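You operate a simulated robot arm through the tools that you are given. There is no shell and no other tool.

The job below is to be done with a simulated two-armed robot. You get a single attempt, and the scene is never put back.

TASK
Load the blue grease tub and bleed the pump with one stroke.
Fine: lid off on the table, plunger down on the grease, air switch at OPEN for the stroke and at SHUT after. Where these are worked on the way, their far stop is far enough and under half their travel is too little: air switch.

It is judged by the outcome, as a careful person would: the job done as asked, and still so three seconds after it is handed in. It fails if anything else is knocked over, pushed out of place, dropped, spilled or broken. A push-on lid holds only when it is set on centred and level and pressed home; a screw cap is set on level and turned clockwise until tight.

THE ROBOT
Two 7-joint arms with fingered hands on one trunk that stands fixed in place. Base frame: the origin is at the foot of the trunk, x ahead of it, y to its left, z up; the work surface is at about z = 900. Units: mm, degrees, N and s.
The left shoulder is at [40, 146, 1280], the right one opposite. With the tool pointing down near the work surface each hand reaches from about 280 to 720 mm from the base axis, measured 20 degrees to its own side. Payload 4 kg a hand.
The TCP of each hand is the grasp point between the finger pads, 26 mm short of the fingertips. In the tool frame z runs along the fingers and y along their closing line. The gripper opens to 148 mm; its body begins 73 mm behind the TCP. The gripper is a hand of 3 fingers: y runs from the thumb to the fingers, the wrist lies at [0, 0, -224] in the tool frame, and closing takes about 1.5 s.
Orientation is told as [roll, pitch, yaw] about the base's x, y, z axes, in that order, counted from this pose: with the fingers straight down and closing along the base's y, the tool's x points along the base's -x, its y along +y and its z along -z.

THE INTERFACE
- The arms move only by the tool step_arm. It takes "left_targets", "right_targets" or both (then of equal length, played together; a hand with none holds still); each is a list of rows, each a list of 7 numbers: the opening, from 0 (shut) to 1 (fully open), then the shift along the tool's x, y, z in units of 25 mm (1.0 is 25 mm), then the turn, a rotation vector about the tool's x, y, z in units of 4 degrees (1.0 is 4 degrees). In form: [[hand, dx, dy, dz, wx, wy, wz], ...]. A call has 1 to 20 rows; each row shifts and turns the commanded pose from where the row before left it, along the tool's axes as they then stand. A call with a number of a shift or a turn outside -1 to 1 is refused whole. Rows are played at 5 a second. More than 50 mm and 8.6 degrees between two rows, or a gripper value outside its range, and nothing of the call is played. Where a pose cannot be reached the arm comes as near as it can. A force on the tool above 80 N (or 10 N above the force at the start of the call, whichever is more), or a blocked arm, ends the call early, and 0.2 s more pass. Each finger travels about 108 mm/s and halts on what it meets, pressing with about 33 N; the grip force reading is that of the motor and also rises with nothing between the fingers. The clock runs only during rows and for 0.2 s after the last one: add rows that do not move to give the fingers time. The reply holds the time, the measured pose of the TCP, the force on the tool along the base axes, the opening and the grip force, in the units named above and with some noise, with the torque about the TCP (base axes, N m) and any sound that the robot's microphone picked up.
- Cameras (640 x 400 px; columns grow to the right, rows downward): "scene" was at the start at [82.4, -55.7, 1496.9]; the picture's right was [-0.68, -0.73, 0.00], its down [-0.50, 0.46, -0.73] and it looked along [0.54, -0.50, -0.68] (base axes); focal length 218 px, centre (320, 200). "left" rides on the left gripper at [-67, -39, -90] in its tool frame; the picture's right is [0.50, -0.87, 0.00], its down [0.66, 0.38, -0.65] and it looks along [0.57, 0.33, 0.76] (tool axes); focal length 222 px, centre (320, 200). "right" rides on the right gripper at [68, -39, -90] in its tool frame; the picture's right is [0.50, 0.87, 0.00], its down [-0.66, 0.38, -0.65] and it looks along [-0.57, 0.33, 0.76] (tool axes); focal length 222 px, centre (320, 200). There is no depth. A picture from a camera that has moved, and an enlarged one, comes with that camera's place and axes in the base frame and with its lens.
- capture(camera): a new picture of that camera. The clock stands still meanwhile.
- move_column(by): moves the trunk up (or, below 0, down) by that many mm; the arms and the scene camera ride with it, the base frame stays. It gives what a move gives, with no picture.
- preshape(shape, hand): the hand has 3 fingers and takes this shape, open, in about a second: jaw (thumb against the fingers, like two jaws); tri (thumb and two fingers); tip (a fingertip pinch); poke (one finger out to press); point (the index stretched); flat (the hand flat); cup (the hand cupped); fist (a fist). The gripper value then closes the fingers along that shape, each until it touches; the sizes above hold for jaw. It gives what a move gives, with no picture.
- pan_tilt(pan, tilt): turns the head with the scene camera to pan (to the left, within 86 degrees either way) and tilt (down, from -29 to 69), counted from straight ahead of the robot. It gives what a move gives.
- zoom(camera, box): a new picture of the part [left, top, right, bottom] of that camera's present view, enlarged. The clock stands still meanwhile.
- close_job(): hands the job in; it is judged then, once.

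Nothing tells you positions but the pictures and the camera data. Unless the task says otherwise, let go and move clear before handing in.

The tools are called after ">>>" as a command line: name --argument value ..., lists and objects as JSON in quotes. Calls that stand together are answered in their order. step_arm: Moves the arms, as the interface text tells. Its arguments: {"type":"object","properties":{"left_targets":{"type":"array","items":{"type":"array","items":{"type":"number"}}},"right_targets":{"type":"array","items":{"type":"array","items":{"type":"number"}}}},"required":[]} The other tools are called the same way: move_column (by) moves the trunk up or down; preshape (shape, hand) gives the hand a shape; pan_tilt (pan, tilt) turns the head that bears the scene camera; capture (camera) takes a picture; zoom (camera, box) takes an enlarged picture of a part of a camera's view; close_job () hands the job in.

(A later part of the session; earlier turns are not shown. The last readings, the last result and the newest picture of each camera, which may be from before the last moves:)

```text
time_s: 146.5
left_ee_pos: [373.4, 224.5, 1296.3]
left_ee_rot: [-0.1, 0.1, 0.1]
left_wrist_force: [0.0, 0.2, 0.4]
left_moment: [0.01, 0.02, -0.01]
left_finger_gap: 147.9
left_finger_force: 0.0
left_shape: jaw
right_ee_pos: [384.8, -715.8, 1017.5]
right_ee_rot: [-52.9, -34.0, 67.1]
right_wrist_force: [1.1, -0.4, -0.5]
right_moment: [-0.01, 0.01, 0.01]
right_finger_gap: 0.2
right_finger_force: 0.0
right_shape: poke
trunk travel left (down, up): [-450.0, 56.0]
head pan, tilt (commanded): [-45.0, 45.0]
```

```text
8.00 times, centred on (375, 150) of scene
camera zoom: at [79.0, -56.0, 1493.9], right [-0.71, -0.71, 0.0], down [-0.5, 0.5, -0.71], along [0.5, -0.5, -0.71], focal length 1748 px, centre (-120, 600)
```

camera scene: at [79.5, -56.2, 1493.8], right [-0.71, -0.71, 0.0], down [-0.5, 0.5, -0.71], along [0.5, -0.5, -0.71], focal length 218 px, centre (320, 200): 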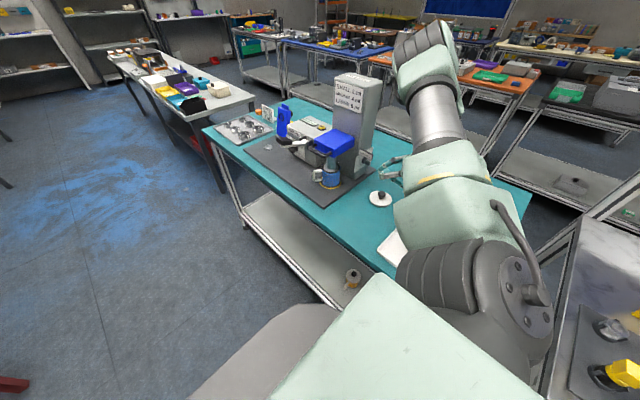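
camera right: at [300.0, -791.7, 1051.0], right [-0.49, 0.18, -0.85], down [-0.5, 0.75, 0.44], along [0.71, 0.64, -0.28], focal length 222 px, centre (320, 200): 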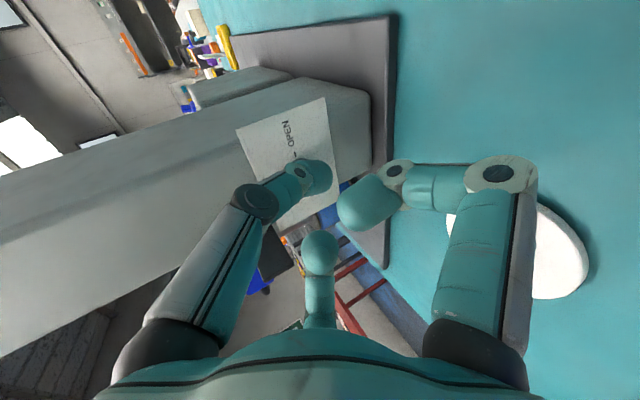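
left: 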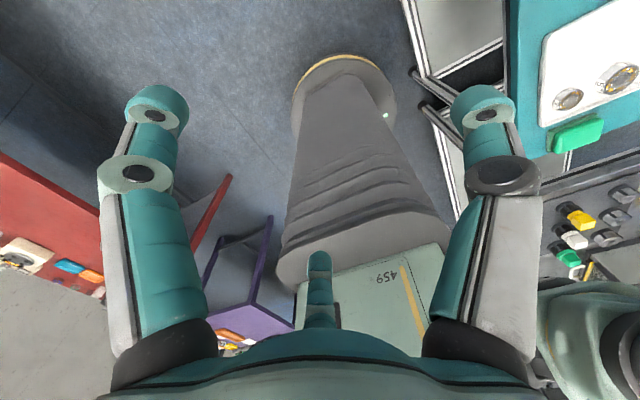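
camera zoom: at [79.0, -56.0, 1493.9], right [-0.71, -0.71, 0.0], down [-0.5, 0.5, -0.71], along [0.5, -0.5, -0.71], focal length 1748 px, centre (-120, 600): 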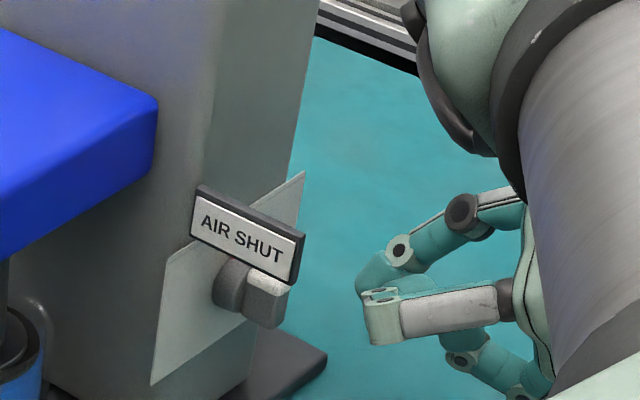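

The fingertip is lined up beside the tail. I'll move in toward the dial until the tip is level with the tail, about 6 mm to its -y side.

>>> step_arm --right_targets '[[0, -0.089, 0.035, 0.548, 0, 0, 0], [0, -0.089, 0.035, 0.548, 0, 0, 0], [0, -0.089, 0.035, 0.548, 0, 0, 0], [0, 0, 0, 0, 0, 0, 0]]'

>>> capture --camera "right"

>>> zoom --camera "scene" --box '[345, 125, 405, 175]'

>>> zoom --camera "right" --box '[220, 80, 380, 220]'

```text
time_s: 147.5
left_ee_pos: [374.4, 224.1, 1295.7]
left_ee_rot: [-0.1, 0.0, 0.1]
left_wrist_force: [0.6, 0.5, 0.5]
left_moment: [-0.02, 0.01, 0.01]
left_finger_gap: 147.9
left_finger_force: 0.0
left_shape: jaw
right_ee_pos: [421.4, -708.2, 1000.8]
right_ee_rot: [-52.8, -34.0, 67.2]
right_wrist_force: [0.1, 0.6, -0.5]
right_moment: [0.01, 0.0, -0.01]
right_finger_gap: 0.4
right_finger_force: 0.1
right_shape: poke
trunk travel left (down, up): [-450.0, 56.0]
head pan, tilt (commanded): [-45.0, 45.0]
```

```text
taken
camera right: at [336.9, -784.3, 1033.3], right [-0.49, 0.18, -0.85], down [-0.5, 0.74, 0.44], along [0.71, 0.64, -0.28], focal length 222 px, centre (320, 200)
```

right: 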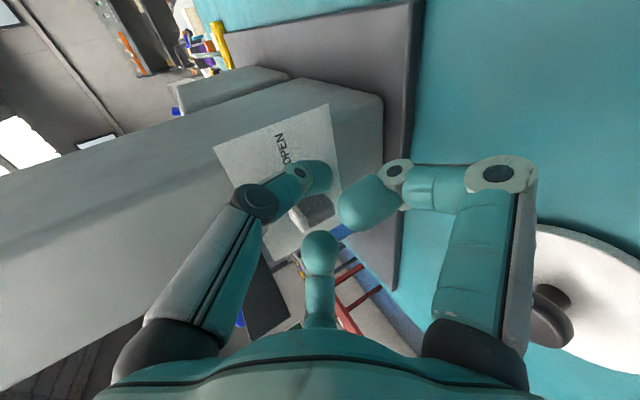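

```text
8.00 times, centred on (375, 150) of scene
camera zoom: at [79.1, -56.6, 1493.8], right [-0.71, -0.71, 0.0], down [-0.5, 0.5, -0.71], along [0.5, -0.5, -0.71], focal length 1748 px, centre (-120, 600)
```

zoom: 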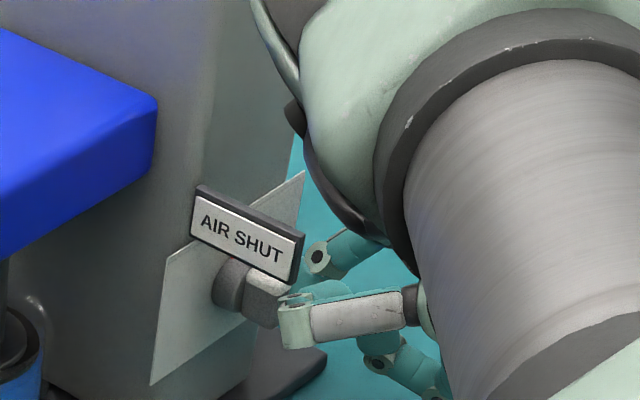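

```text
2.86 times, centred on (300, 150) of right
camera zoom: at [336.9, -784.3, 1033.3], right [-0.49, 0.18, -0.85], down [-0.5, 0.74, 0.44], along [0.71, 0.64, -0.28], focal length 635 px, centre (377, 343)
```

zoom: 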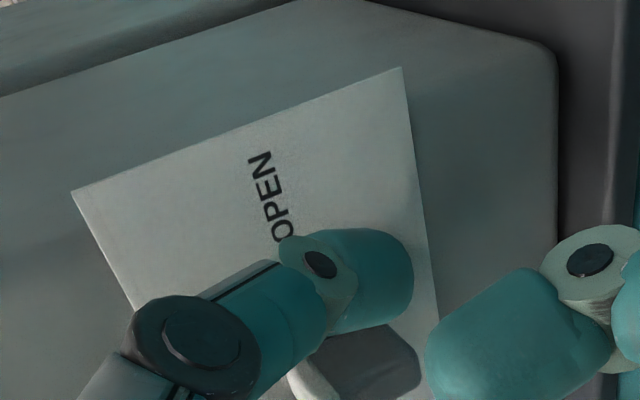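

The thumb tip sits right beside the tail on its -y side. I'll sweep it toward +y along an arc below the knob, first half of the way.

>>> step_arm --right_targets '[[0, -0.149, 0.146, 0, 0, 0, 0], [0, -0.1, 0.16, 0, 0, 0, 0], [0, -0.1, 0.16, 0, 0, 0, 0], [0, -0.112, 0.147, 0, 0, 0, 0], [0, -0.112, 0.147, 0, 0, 0, 0], [0, 0, 0, 0, 0, 0, 0]]'

>>> capture --camera "right"

>>> zoom --camera "right" --box '[220, 80, 380, 220]'

>>> zoom --camera "scene" --box '[345, 125, 405, 175]'

```text
time_s: 148.9
left_ee_pos: [373.7, 221.2, 1296.2]
left_ee_rot: [0.0, 0.0, 0.1]
left_wrist_force: [-0.3, 0.9, -1.1]
left_moment: [0.0, 0.02, 0.0]
left_finger_gap: 148.0
left_finger_force: 0.0
left_shape: jaw
right_ee_pos: [417.7, -688.2, 992.3]
right_ee_rot: [-52.8, -34.0, 66.9]
right_wrist_force: [-3.9, -15.9, -1.0]
right_moment: [0.12, -0.02, -0.24]
right_finger_gap: 0.0
right_finger_force: 0.0
right_shape: poke
trunk travel left (down, up): [-450.0, 56.0]
head pan, tilt (commanded): [-45.0, 45.0]
```

```text
taken
camera right: at [333.5, -764.7, 1026.0], right [-0.49, 0.18, -0.85], down [-0.5, 0.75, 0.44], along [0.71, 0.64, -0.28], focal length 222 px, centre (320, 200)
```

right: 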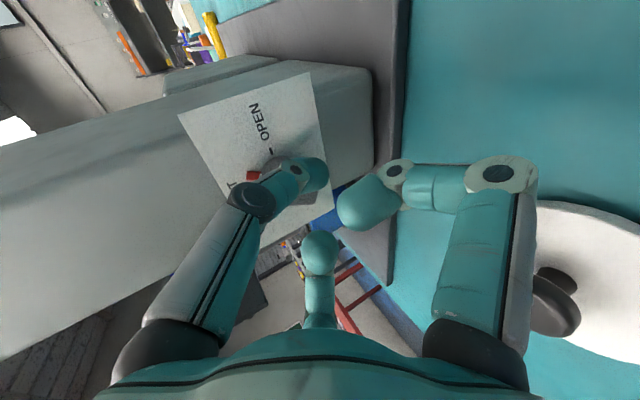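

```text
2.86 times, centred on (300, 150) of right
camera zoom: at [333.5, -764.7, 1026.0], right [-0.49, 0.18, -0.85], down [-0.5, 0.75, 0.44], along [0.71, 0.64, -0.28], focal length 635 px, centre (377, 343)
```

zoom: 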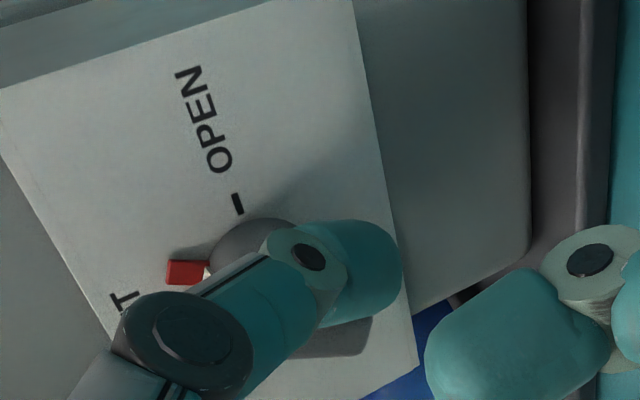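

```text
8.00 times, centred on (375, 150) of scene
camera zoom: at [78.4, -59.9, 1493.7], right [-0.71, -0.71, 0.0], down [-0.5, 0.5, -0.71], along [0.5, -0.5, -0.71], focal length 1748 px, centre (-120, 600)
```

zoom: 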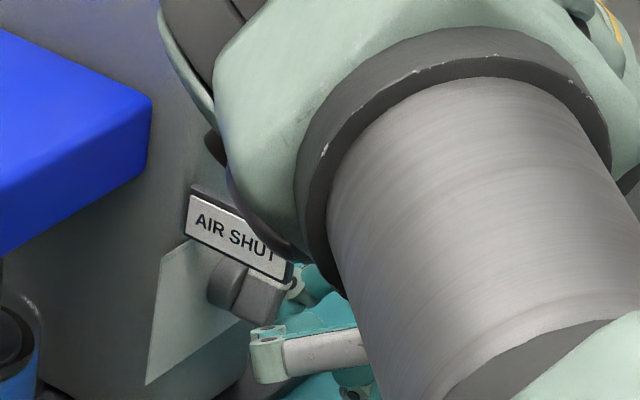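

The knob is turning: the red pointer has left SHUT by about a third of the way, with 16 N at the fingertip. I'll continue the arc in one sweep to the OPEN stop.

>>> step_arm --right_targets '[[0, -0.192, 0.023, 0, 0, 0, 0], [0, -0.192, 0.023, 0, 0, 0, 0], [0, -0.237, 0.084, 0, 0, 0, 0], [0, -0.246, 0.024, 0, 0, 0, 0], [0, -0.249, -0.042, 0, 0, 0, 0], [0, -0.077, -0.092, 0, 0, 0, 0], [0, 0, 0, 0, 0, 0, 0]]'

>>> capture --camera "right"

>>> zoom --camera "right" --box '[200, 60, 360, 200]'

>>> zoom --camera "scene" --box '[345, 125, 405, 175]'

```text
time_s: 150.1
left_ee_pos: [376.1, 217.3, 1296.9]
left_ee_rot: [0.4, 0.2, 0.5]
left_wrist_force: [0.8, 0.3, 0.8]
left_moment: [-0.04, 0.0, -0.03]
left_finger_gap: 147.9
left_finger_force: 0.1
left_shape: jaw
right_ee_pos: [411.0, -682.4, 991.8]
right_ee_rot: [-50.4, -32.4, 64.0]
right_wrist_force: [-7.5, -62.3, -40.6]
right_moment: [0.58, 0.73, -1.42]
right_finger_gap: 0.0
right_finger_force: 0.1
right_shape: poke
trunk travel left (down, up): [-450.0, 56.0]
head pan, tilt (commanded): [-45.0, 45.0]
stopped in row 6 (right hand): the force on the tool passed its limit at 82 N (the readings are from after the stop); the commanded pose is now the measured one
```

```text
taken
camera right: at [326.7, -755.3, 1029.4], right [-0.52, 0.18, -0.83], down [-0.46, 0.76, 0.46], along [0.72, 0.62, -0.32], focal length 222 px, centre (320, 200)
```

right: 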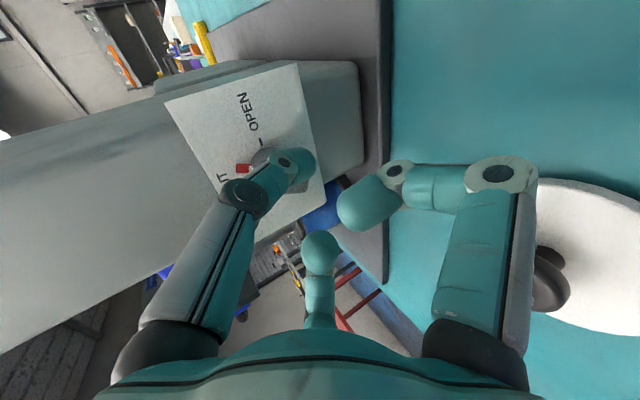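

```text
2.86 times, centred on (280, 130) of right
camera zoom: at [326.7, -755.3, 1029.4], right [-0.52, 0.18, -0.83], down [-0.46, 0.76, 0.46], along [0.72, 0.62, -0.32], focal length 635 px, centre (434, 400)
```

zoom: 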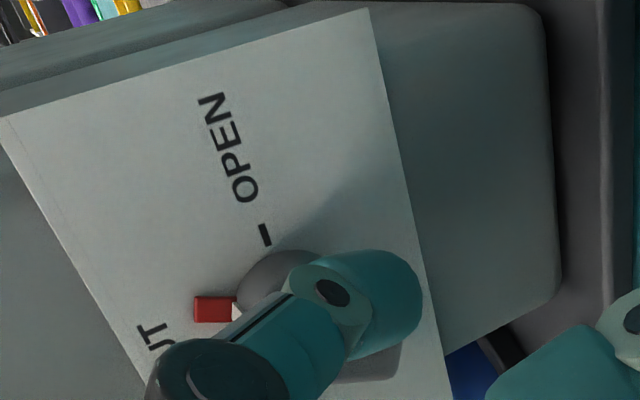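

```text
8.00 times, centred on (375, 150) of scene
camera zoom: at [82.7, -69.0, 1492.8], right [-0.71, -0.71, 0.0], down [-0.5, 0.51, -0.7], along [0.5, -0.49, -0.71], focal length 1748 px, centre (-120, 600)
```

zoom: 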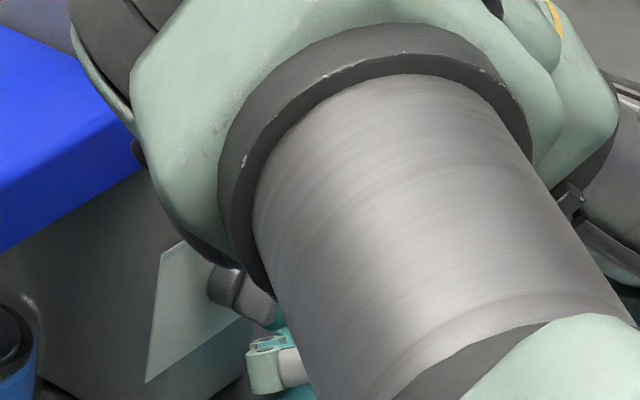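

The force rose to 82 N because the tip slid to the end of the tail and pressed on it radially; the pointer stands about 30 degrees toward OPEN. I'll back the tip off and place it again closer to the knob's centre.

>>> step_arm --right_targets '[[0, 0.243, -0.208, 0.01, 0, 0, 0], [0, 0.243, -0.208, 0.01, 0, 0, 0], [0, 0, 0, 0, 0, 0, 0]]'

>>> capture --camera "right"

>>> zoom --camera "right" --box '[200, 60, 360, 200]'

>>> zoom --camera "scene" --box '[345, 125, 405, 175]'

```text
time_s: 150.9
left_ee_pos: [374.5, 217.3, 1297.3]
left_ee_rot: [0.3, 0.1, 0.2]
left_wrist_force: [0.6, -0.3, 0.3]
left_moment: [0.01, -0.01, 0.0]
left_finger_gap: 148.0
left_finger_force: 0.1
left_shape: jaw
right_ee_pos: [421.4, -691.1, 997.8]
right_ee_rot: [-51.4, -33.2, 65.6]
right_wrist_force: [-0.9, -27.8, -23.8]
right_moment: [-0.05, 0.07, -0.51]
right_finger_gap: 0.0
right_finger_force: 0.1
right_shape: poke
trunk travel left (down, up): [-450.0, 56.0]
head pan, tilt (commanded): [-45.0, 45.0]
```

```text
taken
camera right: at [335.3, -765.7, 1032.0], right [-0.51, 0.18, -0.84], down [-0.48, 0.75, 0.45], along [0.71, 0.63, -0.3], focal length 222 px, centre (320, 200)
```

right: 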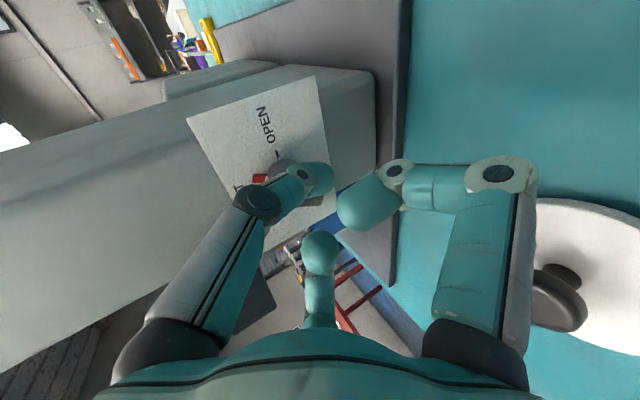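

```text
2.86 times, centred on (280, 130) of right
camera zoom: at [335.3, -765.7, 1032.0], right [-0.51, 0.18, -0.84], down [-0.48, 0.75, 0.45], along [0.71, 0.63, -0.3], focal length 635 px, centre (434, 400)
```

zoom: 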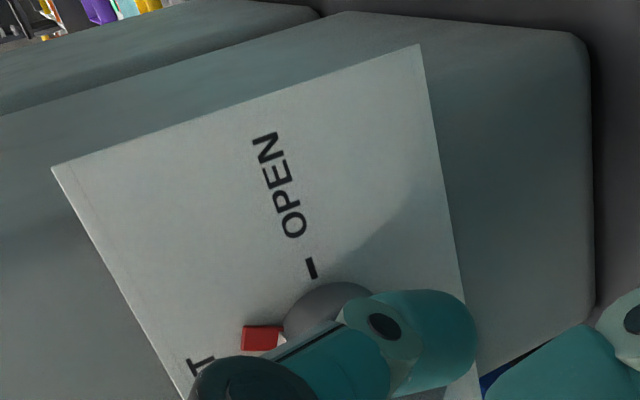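

```text
8.00 times, centred on (375, 150) of scene
camera zoom: at [80.5, -66.3, 1493.3], right [-0.71, -0.71, 0.0], down [-0.5, 0.51, -0.7], along [0.5, -0.49, -0.71], focal length 1748 px, centre (-120, 600)
```

zoom: 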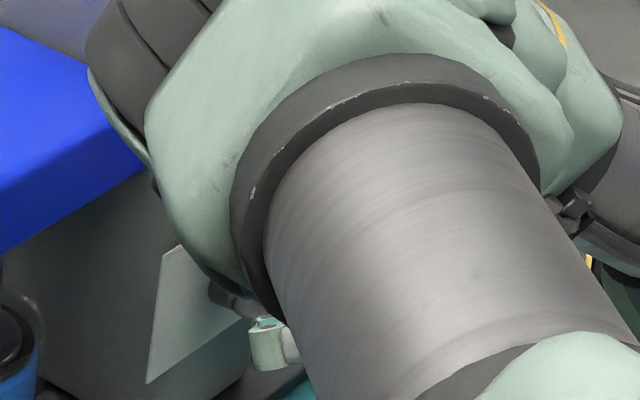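

Pushing back eased the tip to a better spot, about 15 mm out along the tail with the force now square to its side. I'll push on from here in small rows, square to the tail.

>>> step_arm --right_targets '[[0, -0.099, 0.0115, 0, 0, 0, 0], [0, -0.099, 0.0115, 0, 0, 0, 0], [0, -0.099, 0.0115, 0, 0, 0, 0], [0, -0.099, 0.0115, 0, 0, 0, 0], [0, 0, 0, 0, 0, 0, 0]]'

>>> zoom --camera "right" --box '[200, 60, 360, 200]'

>>> capture --camera "scene"

```text
time_s: 152.1
left_ee_pos: [376.0, 212.5, 1298.9]
left_ee_rot: [0.5, 0.1, 0.4]
left_wrist_force: [0.3, -0.3, 0.4]
left_moment: [-0.03, 0.01, -0.03]
left_finger_gap: 148.2
left_finger_force: 0.0
left_shape: jaw
right_ee_pos: [418.5, -689.1, 996.9]
right_ee_rot: [-50.8, -32.9, 64.7]
right_wrist_force: [-9.1, -46.1, -40.0]
right_moment: [-0.04, 0.35, -0.83]
right_finger_gap: 0.0
right_finger_force: 0.0
right_shape: poke
trunk travel left (down, up): [-450.0, 56.0]
head pan, tilt (commanded): [-45.0, 45.0]
```

```text
2.86 times, centred on (280, 130) of right
camera zoom: at [333.9, -763.6, 1033.2], right [-0.52, 0.18, -0.83], down [-0.47, 0.76, 0.46], along [0.71, 0.63, -0.31], focal length 635 px, centre (434, 400)
```

zoom: 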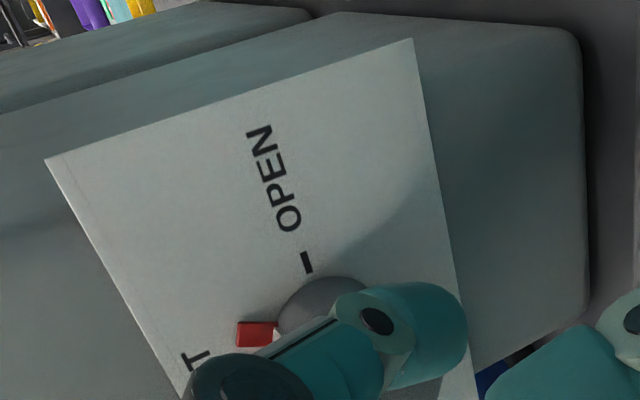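

```text
taken
camera scene: at [81.4, -72.8, 1492.8], right [-0.71, -0.71, -0.01], down [-0.5, 0.51, -0.7], along [0.5, -0.49, -0.71], focal length 218 px, centre (320, 200)
```

scene: 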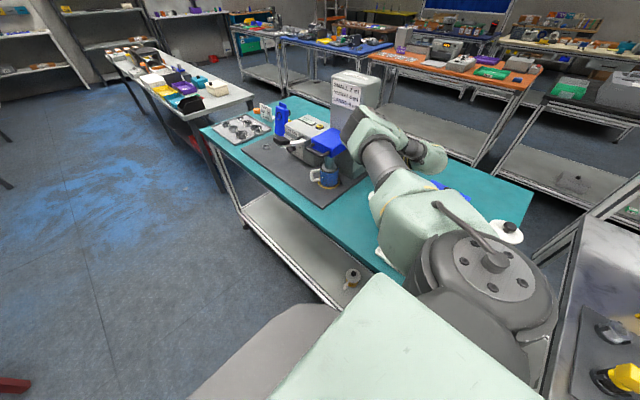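

The knob still resists at about 60 N and half way, so I should look instead of forcing it. I'll back the hand straight out from the dial and take a clear picture.

>>> step_arm --right_targets '[[0, 0.1, -0.012, 0, 0, 0, 0], [0, 0.2, -0.1, 0, 0, 0, 0], [0, 0.25, -0.2, 0, 0, 0, 0], [0, 0.25, -0.2, 0, 0, 0, 0], [0, 0, 0, 0, 0, 0, 0]]'

>>> step_arm --right_targets '[[0, 0.2, -0.17, -0.6, 0, 0, 0], [0, 0, 0, -1, 0, 0, 0], [0, 0, 0, -1, 0, 0, 0], [0, 0, 0, -1, 0, 0, 0], [0, 0, 0, 0, 0, 0, 0]]'

>>> capture --camera "right"

>>> zoom --camera "scene" --box '[345, 125, 405, 175]'

```text
time_s: 153.3
left_ee_pos: [374.4, 224.0, 1296.1]
left_ee_rot: [-0.1, 0.1, 0.3]
left_wrist_force: [-0.5, 0.1, -1.5]
left_moment: [0.02, -0.01, 0.01]
left_finger_gap: 147.6
left_finger_force: 0.0
left_shape: jaw
right_ee_pos: [421.5, -700.5, 1006.5]
right_ee_rot: [-52.0, -33.1, 65.9]
right_wrist_force: [0.3, 0.0, -1.0]
right_moment: [0.02, 0.01, 0.0]
right_finger_gap: 0.0
right_finger_force: 0.1
right_shape: poke
trunk travel left (down, up): [-450.0, 56.0]
head pan, tilt (commanded): [-45.0, 45.0]
```

```text
time_s: 154.5
left_ee_pos: [374.5, 226.7, 1295.9]
left_ee_rot: [-0.2, 0.1, 0.3]
left_wrist_force: [-0.3, -0.3, 0.4]
left_moment: [-0.03, -0.01, 0.03]
left_finger_gap: 148.1
left_finger_force: 0.0
left_shape: jaw
right_ee_pos: [342.4, -704.5, 1050.8]
right_ee_rot: [-51.9, -33.1, 65.7]
right_wrist_force: [0.7, -0.3, 0.7]
right_moment: [0.01, 0.04, -0.01]
right_finger_gap: 0.2
right_finger_force: 0.1
right_shape: poke
trunk travel left (down, up): [-450.0, 56.0]
head pan, tilt (commanded): [-45.0, 45.0]
```

```text
taken
camera right: at [257.2, -779.7, 1086.1], right [-0.51, 0.18, -0.84], down [-0.48, 0.76, 0.45], along [0.72, 0.63, -0.3], focal length 222 px, centre (320, 200)
```

right: 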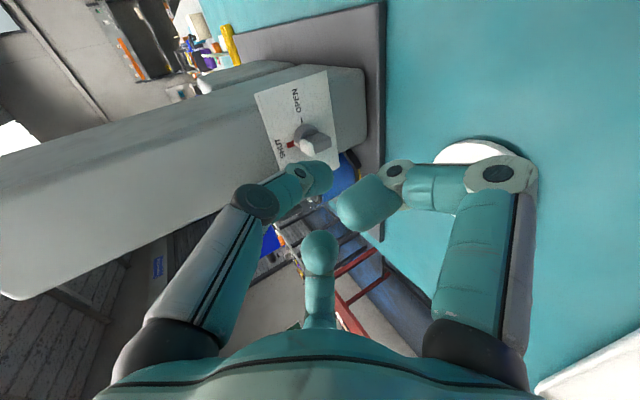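

```text
8.00 times, centred on (375, 150) of scene
camera zoom: at [79.6, -56.6, 1493.8], right [-0.71, -0.71, 0.0], down [-0.5, 0.5, -0.71], along [0.5, -0.5, -0.71], focal length 1748 px, centre (-120, 600)
```

zoom: 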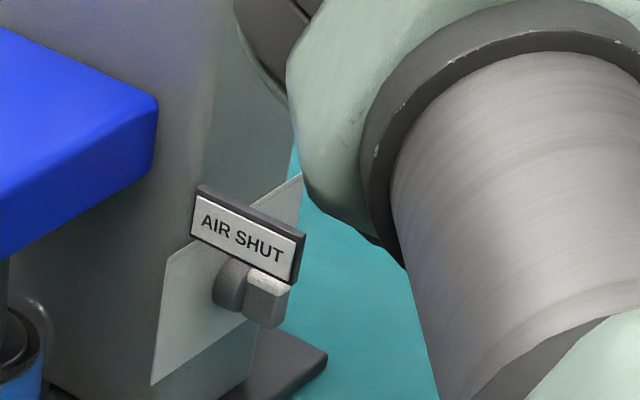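

The hand is off and nothing has moved out of place. I'll zoom in on the knob.

>>> zoom --camera "right" --box '[250, 60, 360, 180]'

>>> zoom --camera "right" --box '[275, 100, 345, 170]'

```text
3.33 times, centred on (305, 120) of right
camera zoom: at [257.2, -779.7, 1086.1], right [-0.51, 0.18, -0.84], down [-0.48, 0.76, 0.45], along [0.72, 0.63, -0.3], focal length 740 px, centre (370, 467)
```

zoom: 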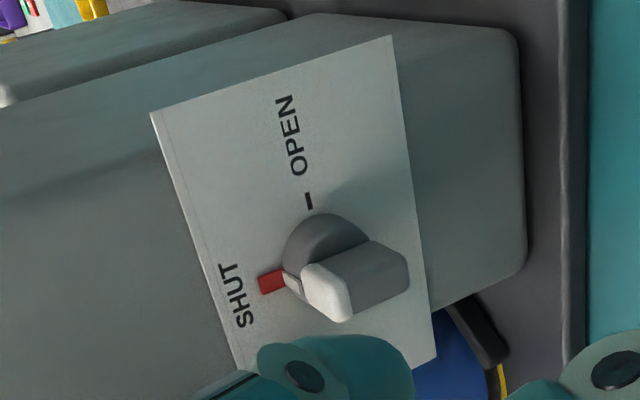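

```text
5.71 times, centred on (310, 135) of right
camera zoom: at [257.2, -779.7, 1086.1], right [-0.51, 0.18, -0.84], down [-0.48, 0.76, 0.45], along [0.72, 0.63, -0.3], focal length 1269 px, centre (377, 571)
```

zoom: 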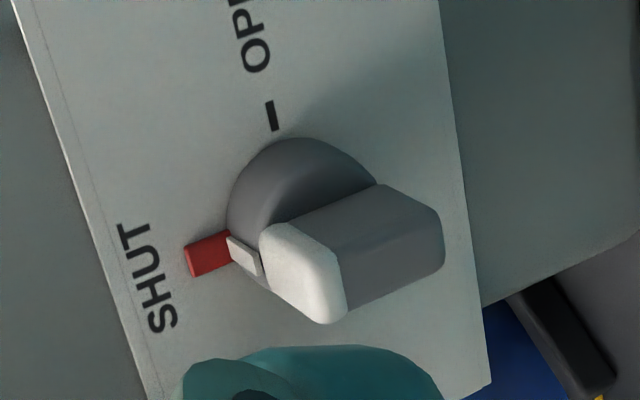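

The knob still stands at SHUT: the tip had slipped under the end of its tail, so I was pressing on its end. I'll go in again higher up, beside the tail at about 10 mm from the knob's centre.

>>> step_arm --right_targets '[[0, -0.036, -0.068, 0.942, 0, 0, 0], [0, -0.036, -0.068, 0.942, 0, 0, 0], [0, -0.036, -0.068, 0.942, 0, 0, 0], [0, -0.036, -0.068, 0.942, 0, 0, 0], [0, 0, 0, 0, 0, 0, 0]]'

>>> capture --camera "right"

>>> zoom --camera "right" --box '[230, 80, 390, 220]'

>>> zoom --camera "scene" --box '[345, 125, 405, 175]'

```text
time_s: 155.7
left_ee_pos: [373.5, 226.8, 1295.2]
left_ee_rot: [0.0, -0.1, 0.3]
left_wrist_force: [-0.1, -0.8, -0.2]
left_moment: [0.0, -0.02, -0.01]
left_finger_gap: 148.0
left_finger_force: 0.0
left_shape: jaw
right_ee_pos: [429.0, -707.5, 1010.2]
right_ee_rot: [-51.9, -33.0, 65.6]
right_wrist_force: [0.0, 0.5, -1.0]
right_moment: [0.02, -0.02, -0.01]
right_finger_gap: 0.2
right_finger_force: 0.1
right_shape: poke
trunk travel left (down, up): [-450.0, 56.0]
head pan, tilt (commanded): [-45.0, 45.0]
```

```text
taken
camera right: at [344.1, -781.9, 1045.9], right [-0.51, 0.18, -0.84], down [-0.48, 0.76, 0.45], along [0.72, 0.63, -0.3], focal length 222 px, centre (320, 200)
```

right: 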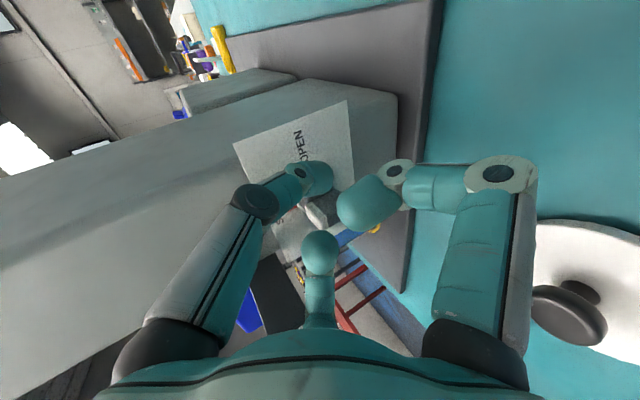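

```text
2.86 times, centred on (310, 150) of right
camera zoom: at [344.1, -781.9, 1045.9], right [-0.51, 0.18, -0.84], down [-0.48, 0.76, 0.45], along [0.72, 0.63, -0.3], focal length 635 px, centre (349, 343)
```

zoom: 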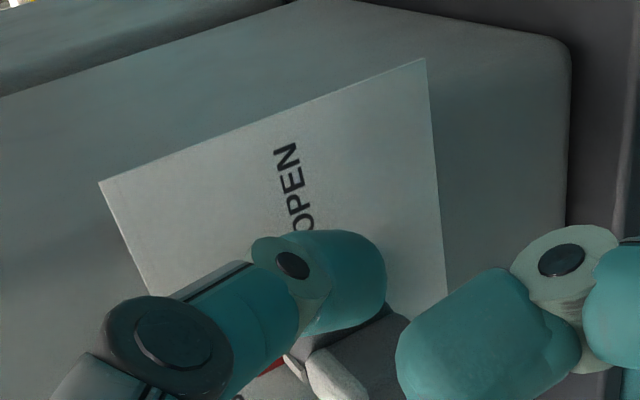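

```text
8.00 times, centred on (375, 150) of scene
camera zoom: at [79.1, -56.4, 1493.8], right [-0.71, -0.71, 0.0], down [-0.5, 0.5, -0.71], along [0.5, -0.5, -0.71], focal length 1748 px, centre (-120, 600)
```

zoom: 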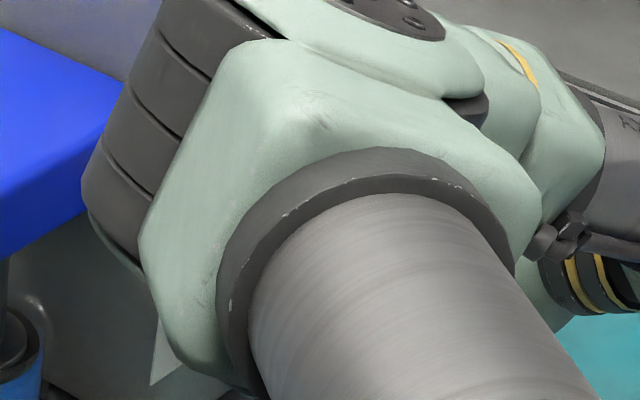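

The thumb tip is now beside the fin, higher up than before. I'll push +y in small steps and watch the measured tip position and the fin.

>>> step_arm --right_targets '[[0, -0.112, 0.147, 0, 0, 0, 0], [0, -0.112, 0.147, 0, 0, 0, 0], [0, 0, 0, 0, 0, 0, 0]]'

>>> zoom --camera "right" --box '[230, 80, 390, 220]'

```text
time_s: 156.5
left_ee_pos: [372.7, 224.4, 1297.8]
left_ee_rot: [0.0, 0.1, 0.3]
left_wrist_force: [-0.5, -0.3, -0.1]
left_moment: [-0.01, -0.01, -0.02]
left_finger_gap: 147.8
left_finger_force: 0.0
left_shape: jaw
right_ee_pos: [427.0, -701.7, 1008.3]
right_ee_rot: [-51.8, -33.0, 65.5]
right_wrist_force: [-2.7, -11.5, -0.5]
right_moment: [-0.18, 0.03, -0.34]
right_finger_gap: 0.0
right_finger_force: 0.1
right_shape: poke
trunk travel left (down, up): [-450.0, 56.0]
head pan, tilt (commanded): [-45.0, 45.0]
```

```text
2.86 times, centred on (310, 150) of right
camera zoom: at [341.3, -775.5, 1043.8], right [-0.51, 0.18, -0.84], down [-0.48, 0.76, 0.45], along [0.72, 0.63, -0.3], focal length 635 px, centre (349, 343)
```

zoom: 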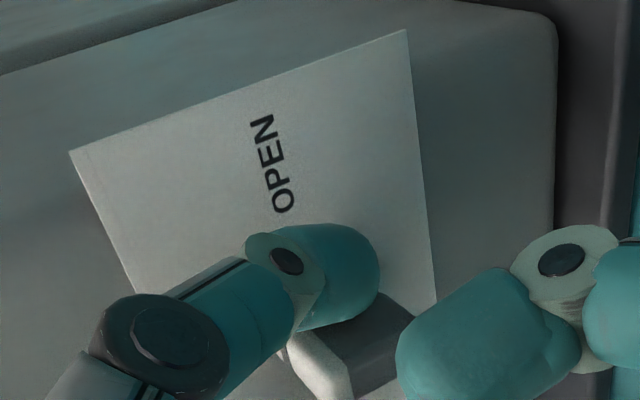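

Contact came right at the fin's flank position, but the torque reading suggests the very tip bears on the knob's round base. I'll back off, pull out 6 mm from the dial so only the fin is touched, and push again.

>>> step_arm --right_targets '[[0, 0.112, -0.147, 0, 0, 0, 0], [0, 0, 0, -0.26, 0, 0, 0], [0, -0.112, 0.1, 0, 0, 0, 0], [0, -0.112, 0.1, 0, 0, 0, 0], [0, 0, 0, 0, 0, 0, 0]]'

>>> zoom --camera "right" --box '[230, 80, 390, 220]'

```text
time_s: 157.7
left_ee_pos: [374.4, 225.3, 1295.3]
left_ee_rot: [-0.1, 0.1, 0.2]
left_wrist_force: [-0.3, -0.3, -0.4]
left_moment: [0.0, -0.04, 0.01]
left_finger_gap: 147.6
left_finger_force: 0.2
left_shape: jaw
right_ee_pos: [420.9, -697.2, 1012.4]
right_ee_rot: [-51.9, -33.0, 65.6]
right_wrist_force: [0.7, -3.0, 0.6]
right_moment: [-0.03, -0.01, 0.0]
right_finger_gap: 0.2
right_finger_force: 0.0
right_shape: poke
trunk travel left (down, up): [-450.0, 56.0]
head pan, tilt (commanded): [-45.0, 45.0]
```

```text
2.86 times, centred on (310, 150) of right
camera zoom: at [336.4, -771.9, 1047.3], right [-0.51, 0.18, -0.84], down [-0.48, 0.76, 0.45], along [0.72, 0.63, -0.3], focal length 635 px, centre (349, 343)
```

zoom: 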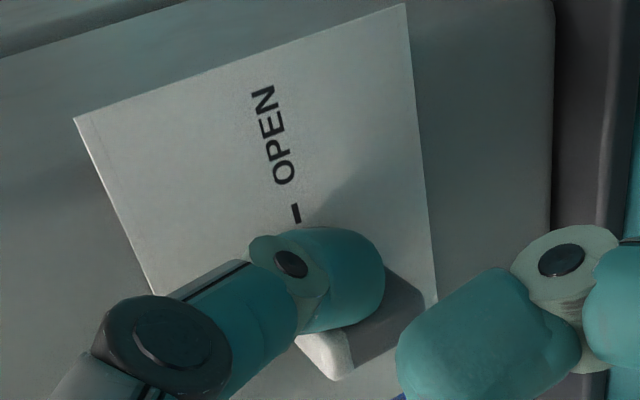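

The tip is now touching only the fin's upper edge, a little too far out. I'll go in 4 mm and push again.

>>> step_arm --right_targets '[[0, 0.12, -0.1, 0, 0, 0, 0], [0, 0, 0, 0.16, 0, 0, 0], [0, -0.15, 0.13, 0, 0, 0, 0], [0, -0.15, 0.13, 0, 0, 0, 0], [0, 0, 0, 0, 0, 0, 0]]'

>>> zoom --camera "right" --box '[230, 80, 390, 220]'

```text
time_s: 158.9
left_ee_pos: [373.4, 223.1, 1298.1]
left_ee_rot: [0.2, 0.1, 0.3]
left_wrist_force: [0.5, 0.0, -0.6]
left_moment: [-0.01, 0.01, -0.01]
left_finger_gap: 148.1
left_finger_force: 0.0
left_shape: jaw
right_ee_pos: [423.9, -693.8, 1010.2]
right_ee_rot: [-51.9, -33.0, 65.5]
right_wrist_force: [-0.5, -22.7, 3.4]
right_moment: [-0.19, -0.07, -0.38]
right_finger_gap: 0.0
right_finger_force: 0.0
right_shape: poke
trunk travel left (down, up): [-450.0, 56.0]
head pan, tilt (commanded): [-45.0, 45.0]
```

```text
2.86 times, centred on (310, 150) of right
camera zoom: at [338.5, -768.7, 1045.3], right [-0.51, 0.18, -0.84], down [-0.48, 0.76, 0.44], along [0.72, 0.63, -0.3], focal length 635 px, centre (349, 343)
```

zoom: 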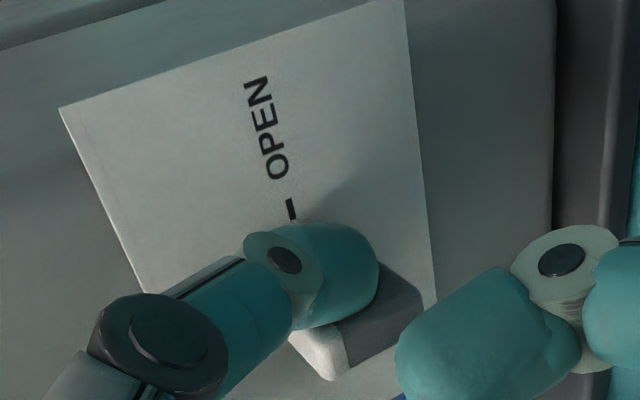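

The tip now bears on the fin's flank at about 8 mm lever arm with 23 N, but the knob does not turn yet. I'll shift to a longer lever arm, about 15 mm from the centre, and push again.

>>> step_arm --right_targets '[[0, 0.153, -0.129, 0, 0, 0, 0], [0, 0.155, 0.183, 0, 0, 0, 0], [0, -0.16, 0.1, 0, 0, 0, 0], [0, -0.16, 0.1, 0, 0, 0, 0], [0, -0.16, 0.1, 0, 0, 0, 0], [0, 0, 0, 0, 0, 0, 0]]'

>>> zoom --camera "right" --box '[230, 80, 390, 220]'

```text
time_s: 160.3
left_ee_pos: [373.2, 217.5, 1298.1]
left_ee_rot: [0.4, 0.2, 0.3]
left_wrist_force: [-1.2, 1.5, 0.4]
left_moment: [0.0, 0.02, -0.02]
left_finger_gap: 147.7
left_finger_force: 0.0
left_shape: jaw
right_ee_pos: [418.8, -689.0, 1000.9]
right_ee_rot: [-51.4, -33.2, 65.1]
right_wrist_force: [-5.9, -40.5, -9.1]
right_moment: [-0.1, 0.23, -0.76]
right_finger_gap: 0.0
right_finger_force: 0.1
right_shape: poke
trunk travel left (down, up): [-450.0, 56.0]
head pan, tilt (commanded): [-45.0, 45.0]
```

```text
2.86 times, centred on (310, 150) of right
camera zoom: at [333.9, -763.6, 1037.6], right [-0.51, 0.18, -0.84], down [-0.47, 0.76, 0.45], along [0.72, 0.63, -0.3], focal length 635 px, centre (349, 343)
```

zoom: 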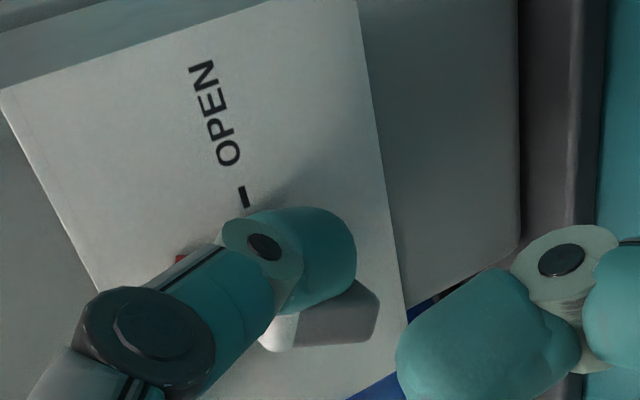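

The fin has turned some 25 to 30 degrees now (its lower edge has swung), and since it sprang back before, the switch seems to be bistable and must pass the middle. I'll keep pushing square to the tail, with 15 mm more travel in small rows.

>>> step_arm --right_targets '[[0, -0.083, 0.052, -0.018, 0, 0, 0], [0, -0.083, 0.052, -0.018, 0, 0, 0], [0, -0.083, 0.052, -0.018, 0, 0, 0], [0, 0, 0, 0, 0, 0, 0]]'

>>> zoom --camera "right" --box '[230, 80, 390, 220]'

```text
time_s: 161.3
left_ee_pos: [372.4, 214.8, 1298.5]
left_ee_rot: [0.4, 0.0, 0.3]
left_wrist_force: [0.5, 0.2, -0.1]
left_moment: [0.04, 0.01, 0.0]
left_finger_gap: 148.3
left_finger_force: 0.1
left_shape: jaw
right_ee_pos: [417.1, -686.2, 1001.0]
right_ee_rot: [-51.1, -33.0, 64.7]
right_wrist_force: [-13.5, -48.1, -17.8]
right_moment: [-0.05, 0.53, -1.17]
right_finger_gap: 0.1
right_finger_force: 0.1
right_shape: poke
trunk travel left (down, up): [-450.0, 56.0]
head pan, tilt (commanded): [-45.0, 45.0]
```

```text
2.86 times, centred on (310, 150) of right
camera zoom: at [331.4, -760.3, 1037.0], right [-0.51, 0.18, -0.84], down [-0.47, 0.76, 0.45], along [0.72, 0.62, -0.3], focal length 635 px, centre (349, 343)
```

zoom: 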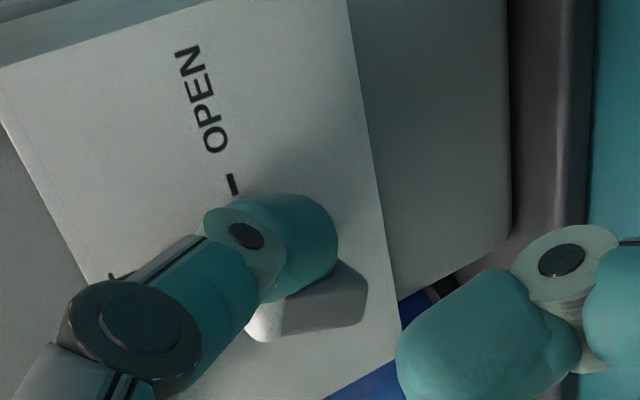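

The thumb itself is being bent aside (its tip has moved off the hand's axis), so more force this way is useless. I'll release and look at the knob again from further away.

>>> step_arm --right_targets '[[0, 0.15, -0.13, 0, 0, 0, 0], [0, 0.15, -0.13, 0, 0, 0, 0], [0, 0.25, -0.22, 0, 0, 0, 0], [0, 0.25, -0.22, 0, 0, 0, 0], [0, 0, 0, 0, 0, 0, 0], [0, 0, 0, -0.8, 0, 0, 0], [0, 0, 0, -1, 0, 0, 0], [0, 0, 0, -1, 0, 0, 0], [0, 0, 0, -1, 0, 0, 0], [0, 0, 0, 0, 0, 0, 0]]'

>>> zoom --camera "right" --box '[275, 90, 345, 160]'

>>> zoom --camera "scene" --box '[355, 130, 395, 165]'

```text
time_s: 163.5
left_ee_pos: [373.4, 225.4, 1296.6]
left_ee_rot: [-0.1, 0.1, 0.3]
left_wrist_force: [0.1, 0.4, 0.0]
left_moment: [0.01, 0.0, 0.02]
left_finger_gap: 148.0
left_finger_force: 0.1
left_shape: jaw
right_ee_pos: [340.9, -698.7, 1056.9]
right_ee_rot: [-51.8, -33.0, 65.7]
right_wrist_force: [0.0, 0.5, -0.8]
right_moment: [-0.01, 0.02, -0.01]
right_finger_gap: 0.0
right_finger_force: 0.1
right_shape: poke
trunk travel left (down, up): [-450.0, 56.0]
head pan, tilt (commanded): [-45.0, 45.0]
```

```text
5.71 times, centred on (310, 125) of right
camera zoom: at [255.9, -773.1, 1091.2], right [-0.51, 0.18, -0.84], down [-0.48, 0.76, 0.45], along [0.72, 0.63, -0.3], focal length 1269 px, centre (377, 629)
```

zoom: 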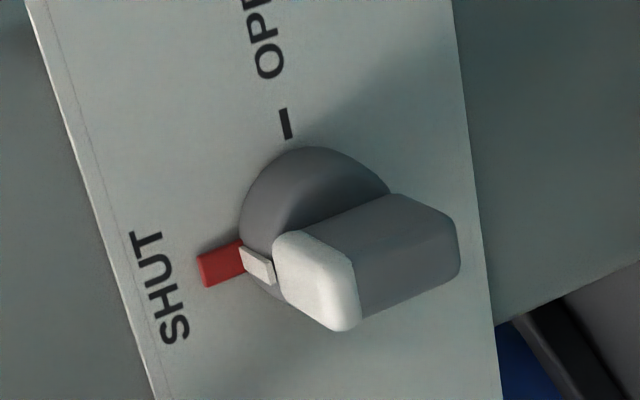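

```text
11.43 times, centred on (375, 148) of scene
camera zoom: at [79.3, -56.3, 1493.8], right [-0.71, -0.71, 0.0], down [-0.5, 0.5, -0.71], along [0.5, -0.5, -0.71], focal length 2497 px, centre (-309, 800)
```

zoom: 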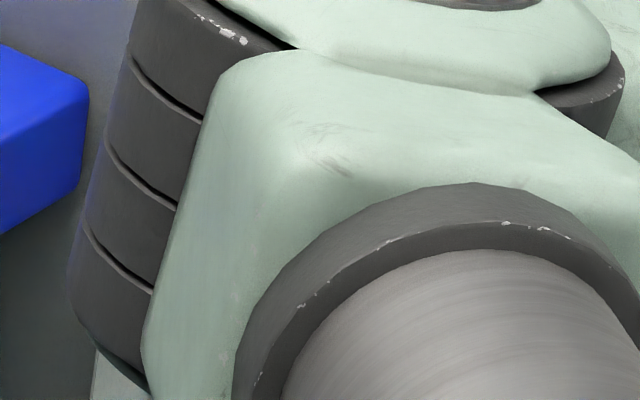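

This clear view shows the dial is really upright: the fin stands out along -x, from z about 983 to 1006, so my earlier pushes were partly above its axis. I'll place the tip low beside it, at (447, -703, 988), and look again.

>>> step_arm --right_targets '[[0, 0.037, 0.017, 0.886, 0, 0, 0], [0, 0.037, 0.017, 0.886, 0, 0, 0], [0, 0.037, 0.017, 0.886, 0, 0, 0], [0, 0.037, 0.017, 0.886, 0, 0, 0], [0, 0.037, 0.017, 0.886, 0, 0, 0], [0, 0, 0, 0, 0, 0, 0]]'

>>> capture --camera "right"

>>> zoom --camera "right" --box '[230, 80, 390, 220]'

```text
time_s: 164.9
left_ee_pos: [372.9, 225.6, 1296.6]
left_ee_rot: [-0.1, 0.0, 0.3]
left_wrist_force: [0.3, -0.5, 0.3]
left_moment: [0.0, -0.02, 0.0]
left_finger_gap: 147.8
left_finger_force: 0.0
left_shape: jaw
right_ee_pos: [429.9, -700.4, 996.0]
right_ee_rot: [-52.0, -33.1, 65.7]
right_wrist_force: [-0.4, -0.4, -0.5]
right_moment: [-0.02, -0.01, 0.01]
right_finger_gap: 0.0
right_finger_force: 0.1
right_shape: poke
trunk travel left (down, up): [-450.0, 56.0]
head pan, tilt (commanded): [-45.0, 45.0]
```

```text
taken
camera right: at [346.5, -775.9, 1032.2], right [-0.51, 0.18, -0.84], down [-0.48, 0.76, 0.45], along [0.72, 0.63, -0.3], focal length 222 px, centre (320, 200)
```

right: 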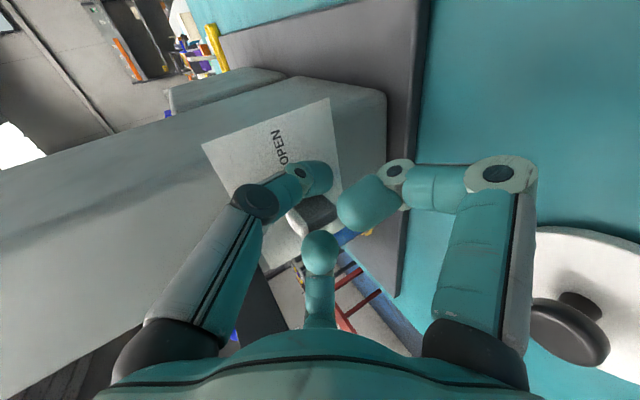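

```text
2.86 times, centred on (310, 150) of right
camera zoom: at [346.5, -775.9, 1032.2], right [-0.51, 0.18, -0.84], down [-0.48, 0.76, 0.45], along [0.72, 0.63, -0.3], focal length 635 px, centre (349, 343)
```

zoom: 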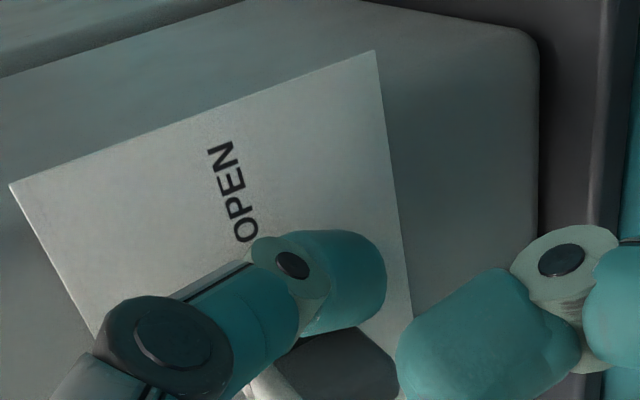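

The tip is beside the lower part of the fin now. I'll move it in 3 mm and push +y gently to find contact.

>>> step_arm --right_targets '[[0, -0.112, 0.054, 0.05, 0, 0, 0], [0, -0.112, 0.054, 0.05, 0, 0, 0], [0, -0.092, 0.077, 0, 0, 0, 0], [0, 0, 0, 0, 0, 0, 0]]'

>>> zoom --camera "right" --box '[230, 80, 390, 220]'

```text
time_s: 165.9
left_ee_pos: [371.1, 223.9, 1298.2]
left_ee_rot: [0.2, 0.0, 0.3]
left_wrist_force: [-0.3, -0.2, -0.3]
left_moment: [-0.01, -0.04, 0.03]
left_finger_gap: 147.9
left_finger_force: 0.1
left_shape: jaw
right_ee_pos: [432.0, -696.6, 994.2]
right_ee_rot: [-51.4, -32.9, 65.3]
right_wrist_force: [-18.5, -9.3, -11.3]
right_moment: [-0.05, 0.28, -0.17]
right_finger_gap: 0.0
right_finger_force: 0.1
right_shape: poke
trunk travel left (down, up): [-450.0, 56.0]
head pan, tilt (commanded): [-45.0, 45.0]
```

```text
2.86 times, centred on (310, 150) of right
camera zoom: at [347.5, -770.6, 1030.1], right [-0.51, 0.18, -0.84], down [-0.47, 0.76, 0.45], along [0.72, 0.63, -0.3], focal length 635 px, centre (349, 343)
```

zoom: 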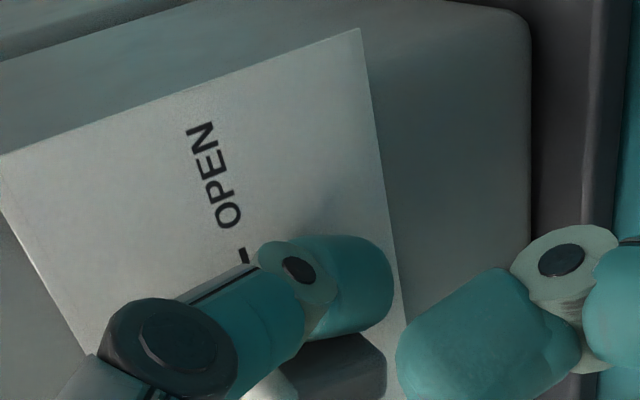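

Comparing two views, the fin reaches from z 989 to about 1010 and x 431 to 460, centred on y -684, and the dial slopes after all, so the tip was also touching the plate. I'll move the tip out and up to (438, -703, 991) for a clean push on the fin's lower half.

>>> step_arm --right_targets '[[0, 0.085, -0.093, -0.188, 0, 0, 0], [0, 0.085, -0.093, -0.188, 0, 0, 0], [0, 0, 0, 0, 0, 0, 0]]'

>>> zoom --camera "right" --box '[230, 80, 390, 220]'

```text
time_s: 166.7
left_ee_pos: [372.8, 224.6, 1297.1]
left_ee_rot: [0.0, -0.1, 0.3]
left_wrist_force: [-0.2, -0.2, 1.1]
left_moment: [-0.01, -0.02, -0.05]
left_finger_gap: 147.8
left_finger_force: 0.1
left_shape: jaw
right_ee_pos: [429.2, -700.0, 1001.6]
right_ee_rot: [-52.1, -33.2, 66.0]
right_wrist_force: [-12.2, -4.4, -2.7]
right_moment: [-0.02, 0.21, -0.02]
right_finger_gap: 0.1
right_finger_force: 0.0
right_shape: poke
trunk travel left (down, up): [-450.0, 56.0]
head pan, tilt (commanded): [-45.0, 45.0]
```

```text
2.86 times, centred on (310, 150) of right
camera zoom: at [344.1, -775.4, 1038.2], right [-0.5, 0.18, -0.85], down [-0.48, 0.76, 0.44], along [0.72, 0.63, -0.29], focal length 635 px, centre (349, 343)
```

zoom: 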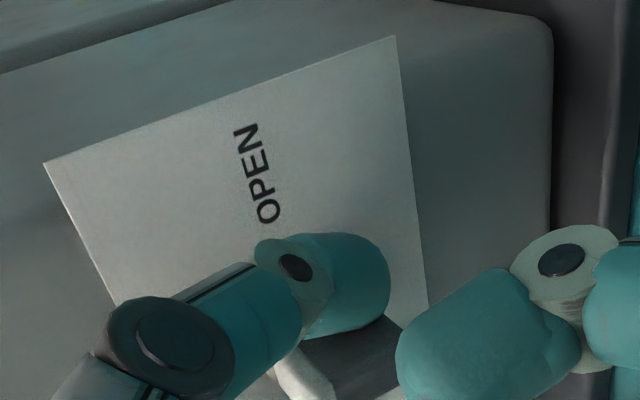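

The tip still brushes the plate. I'll pull it out another 7 mm to tip position (436, -704, 991).

>>> step_arm --right_targets '[[0, 0.124, 0.03, -0.1, 0, 0, 0], [0, 0.124, 0.03, -0.1, 0, 0, 0], [0, 0, 0, 0, 0, 0, 0]]'

>>> zoom --camera "right" --box '[230, 80, 390, 220]'

```text
time_s: 167.5
left_ee_pos: [373.6, 226.8, 1296.4]
left_ee_rot: [-0.1, 0.0, 0.2]
left_wrist_force: [0.7, -0.2, -1.0]
left_moment: [-0.03, 0.0, 0.0]
left_finger_gap: 148.0
left_finger_force: 0.1
left_shape: jaw
right_ee_pos: [423.2, -702.3, 1002.2]
right_ee_rot: [-52.0, -33.0, 65.7]
right_wrist_force: [-0.1, 0.6, 0.0]
right_moment: [0.0, 0.03, -0.03]
right_finger_gap: 0.0
right_finger_force: 0.1
right_shape: poke
trunk travel left (down, up): [-450.0, 56.0]
head pan, tilt (commanded): [-45.0, 45.0]
```

```text
2.86 times, centred on (310, 150) of right
camera zoom: at [338.6, -777.5, 1037.1], right [-0.51, 0.18, -0.84], down [-0.48, 0.76, 0.45], along [0.72, 0.63, -0.3], focal length 635 px, centre (349, 343)
```

zoom: 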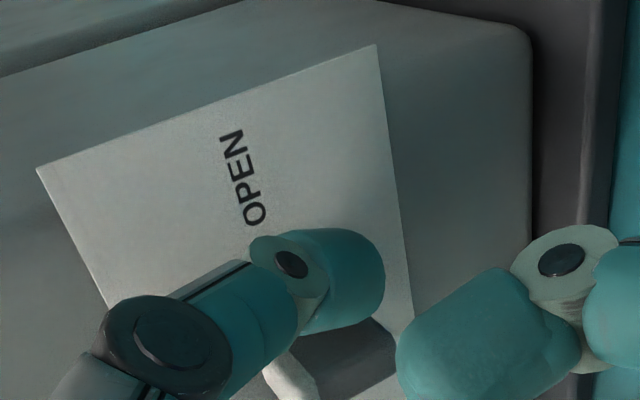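

The tip is free at (437, -703, 994), beside the fin's lower half. I'll push +y about 14 mm in small rows.

>>> step_arm --right_targets '[[0, -0.087, 0.208, 0.06, 0, 0, 0], [0, -0.11, 0.11, 0, 0, 0, 0], [0, -0.11, 0.11, 0, 0, 0, 0], [0, 0, 0, 0, 0, 0, 0]]'

>>> zoom --camera "right" --box '[230, 80, 390, 220]'

```text
time_s: 168.5
left_ee_pos: [373.5, 224.8, 1296.1]
left_ee_rot: [0.0, 0.1, 0.2]
left_wrist_force: [-0.4, 0.4, -0.2]
left_moment: [-0.02, 0.0, 0.0]
left_finger_gap: 148.1
left_finger_force: 0.1
left_shape: jaw
right_ee_pos: [420.9, -691.5, 996.1]
right_ee_rot: [-51.9, -33.1, 65.6]
right_wrist_force: [-0.6, -8.3, -4.8]
right_moment: [0.01, 0.06, -0.09]
right_finger_gap: 0.1
right_finger_force: 0.1
right_shape: poke
trunk travel left (down, up): [-450.0, 56.0]
head pan, tilt (commanded): [-45.0, 45.0]
```

```text
2.86 times, centred on (310, 150) of right
camera zoom: at [336.0, -765.9, 1032.0], right [-0.51, 0.18, -0.84], down [-0.48, 0.76, 0.45], along [0.72, 0.63, -0.3], focal length 635 px, centre (349, 343)
```

zoom: 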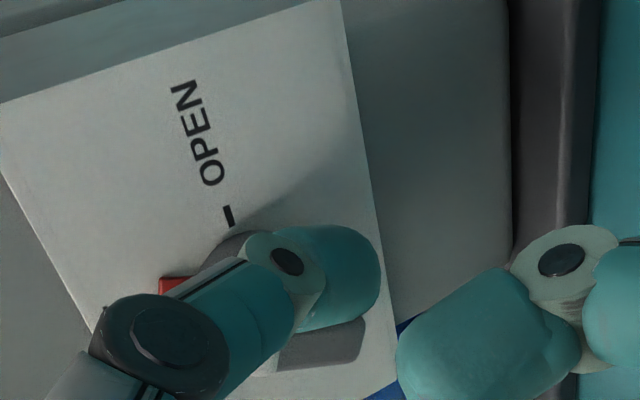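

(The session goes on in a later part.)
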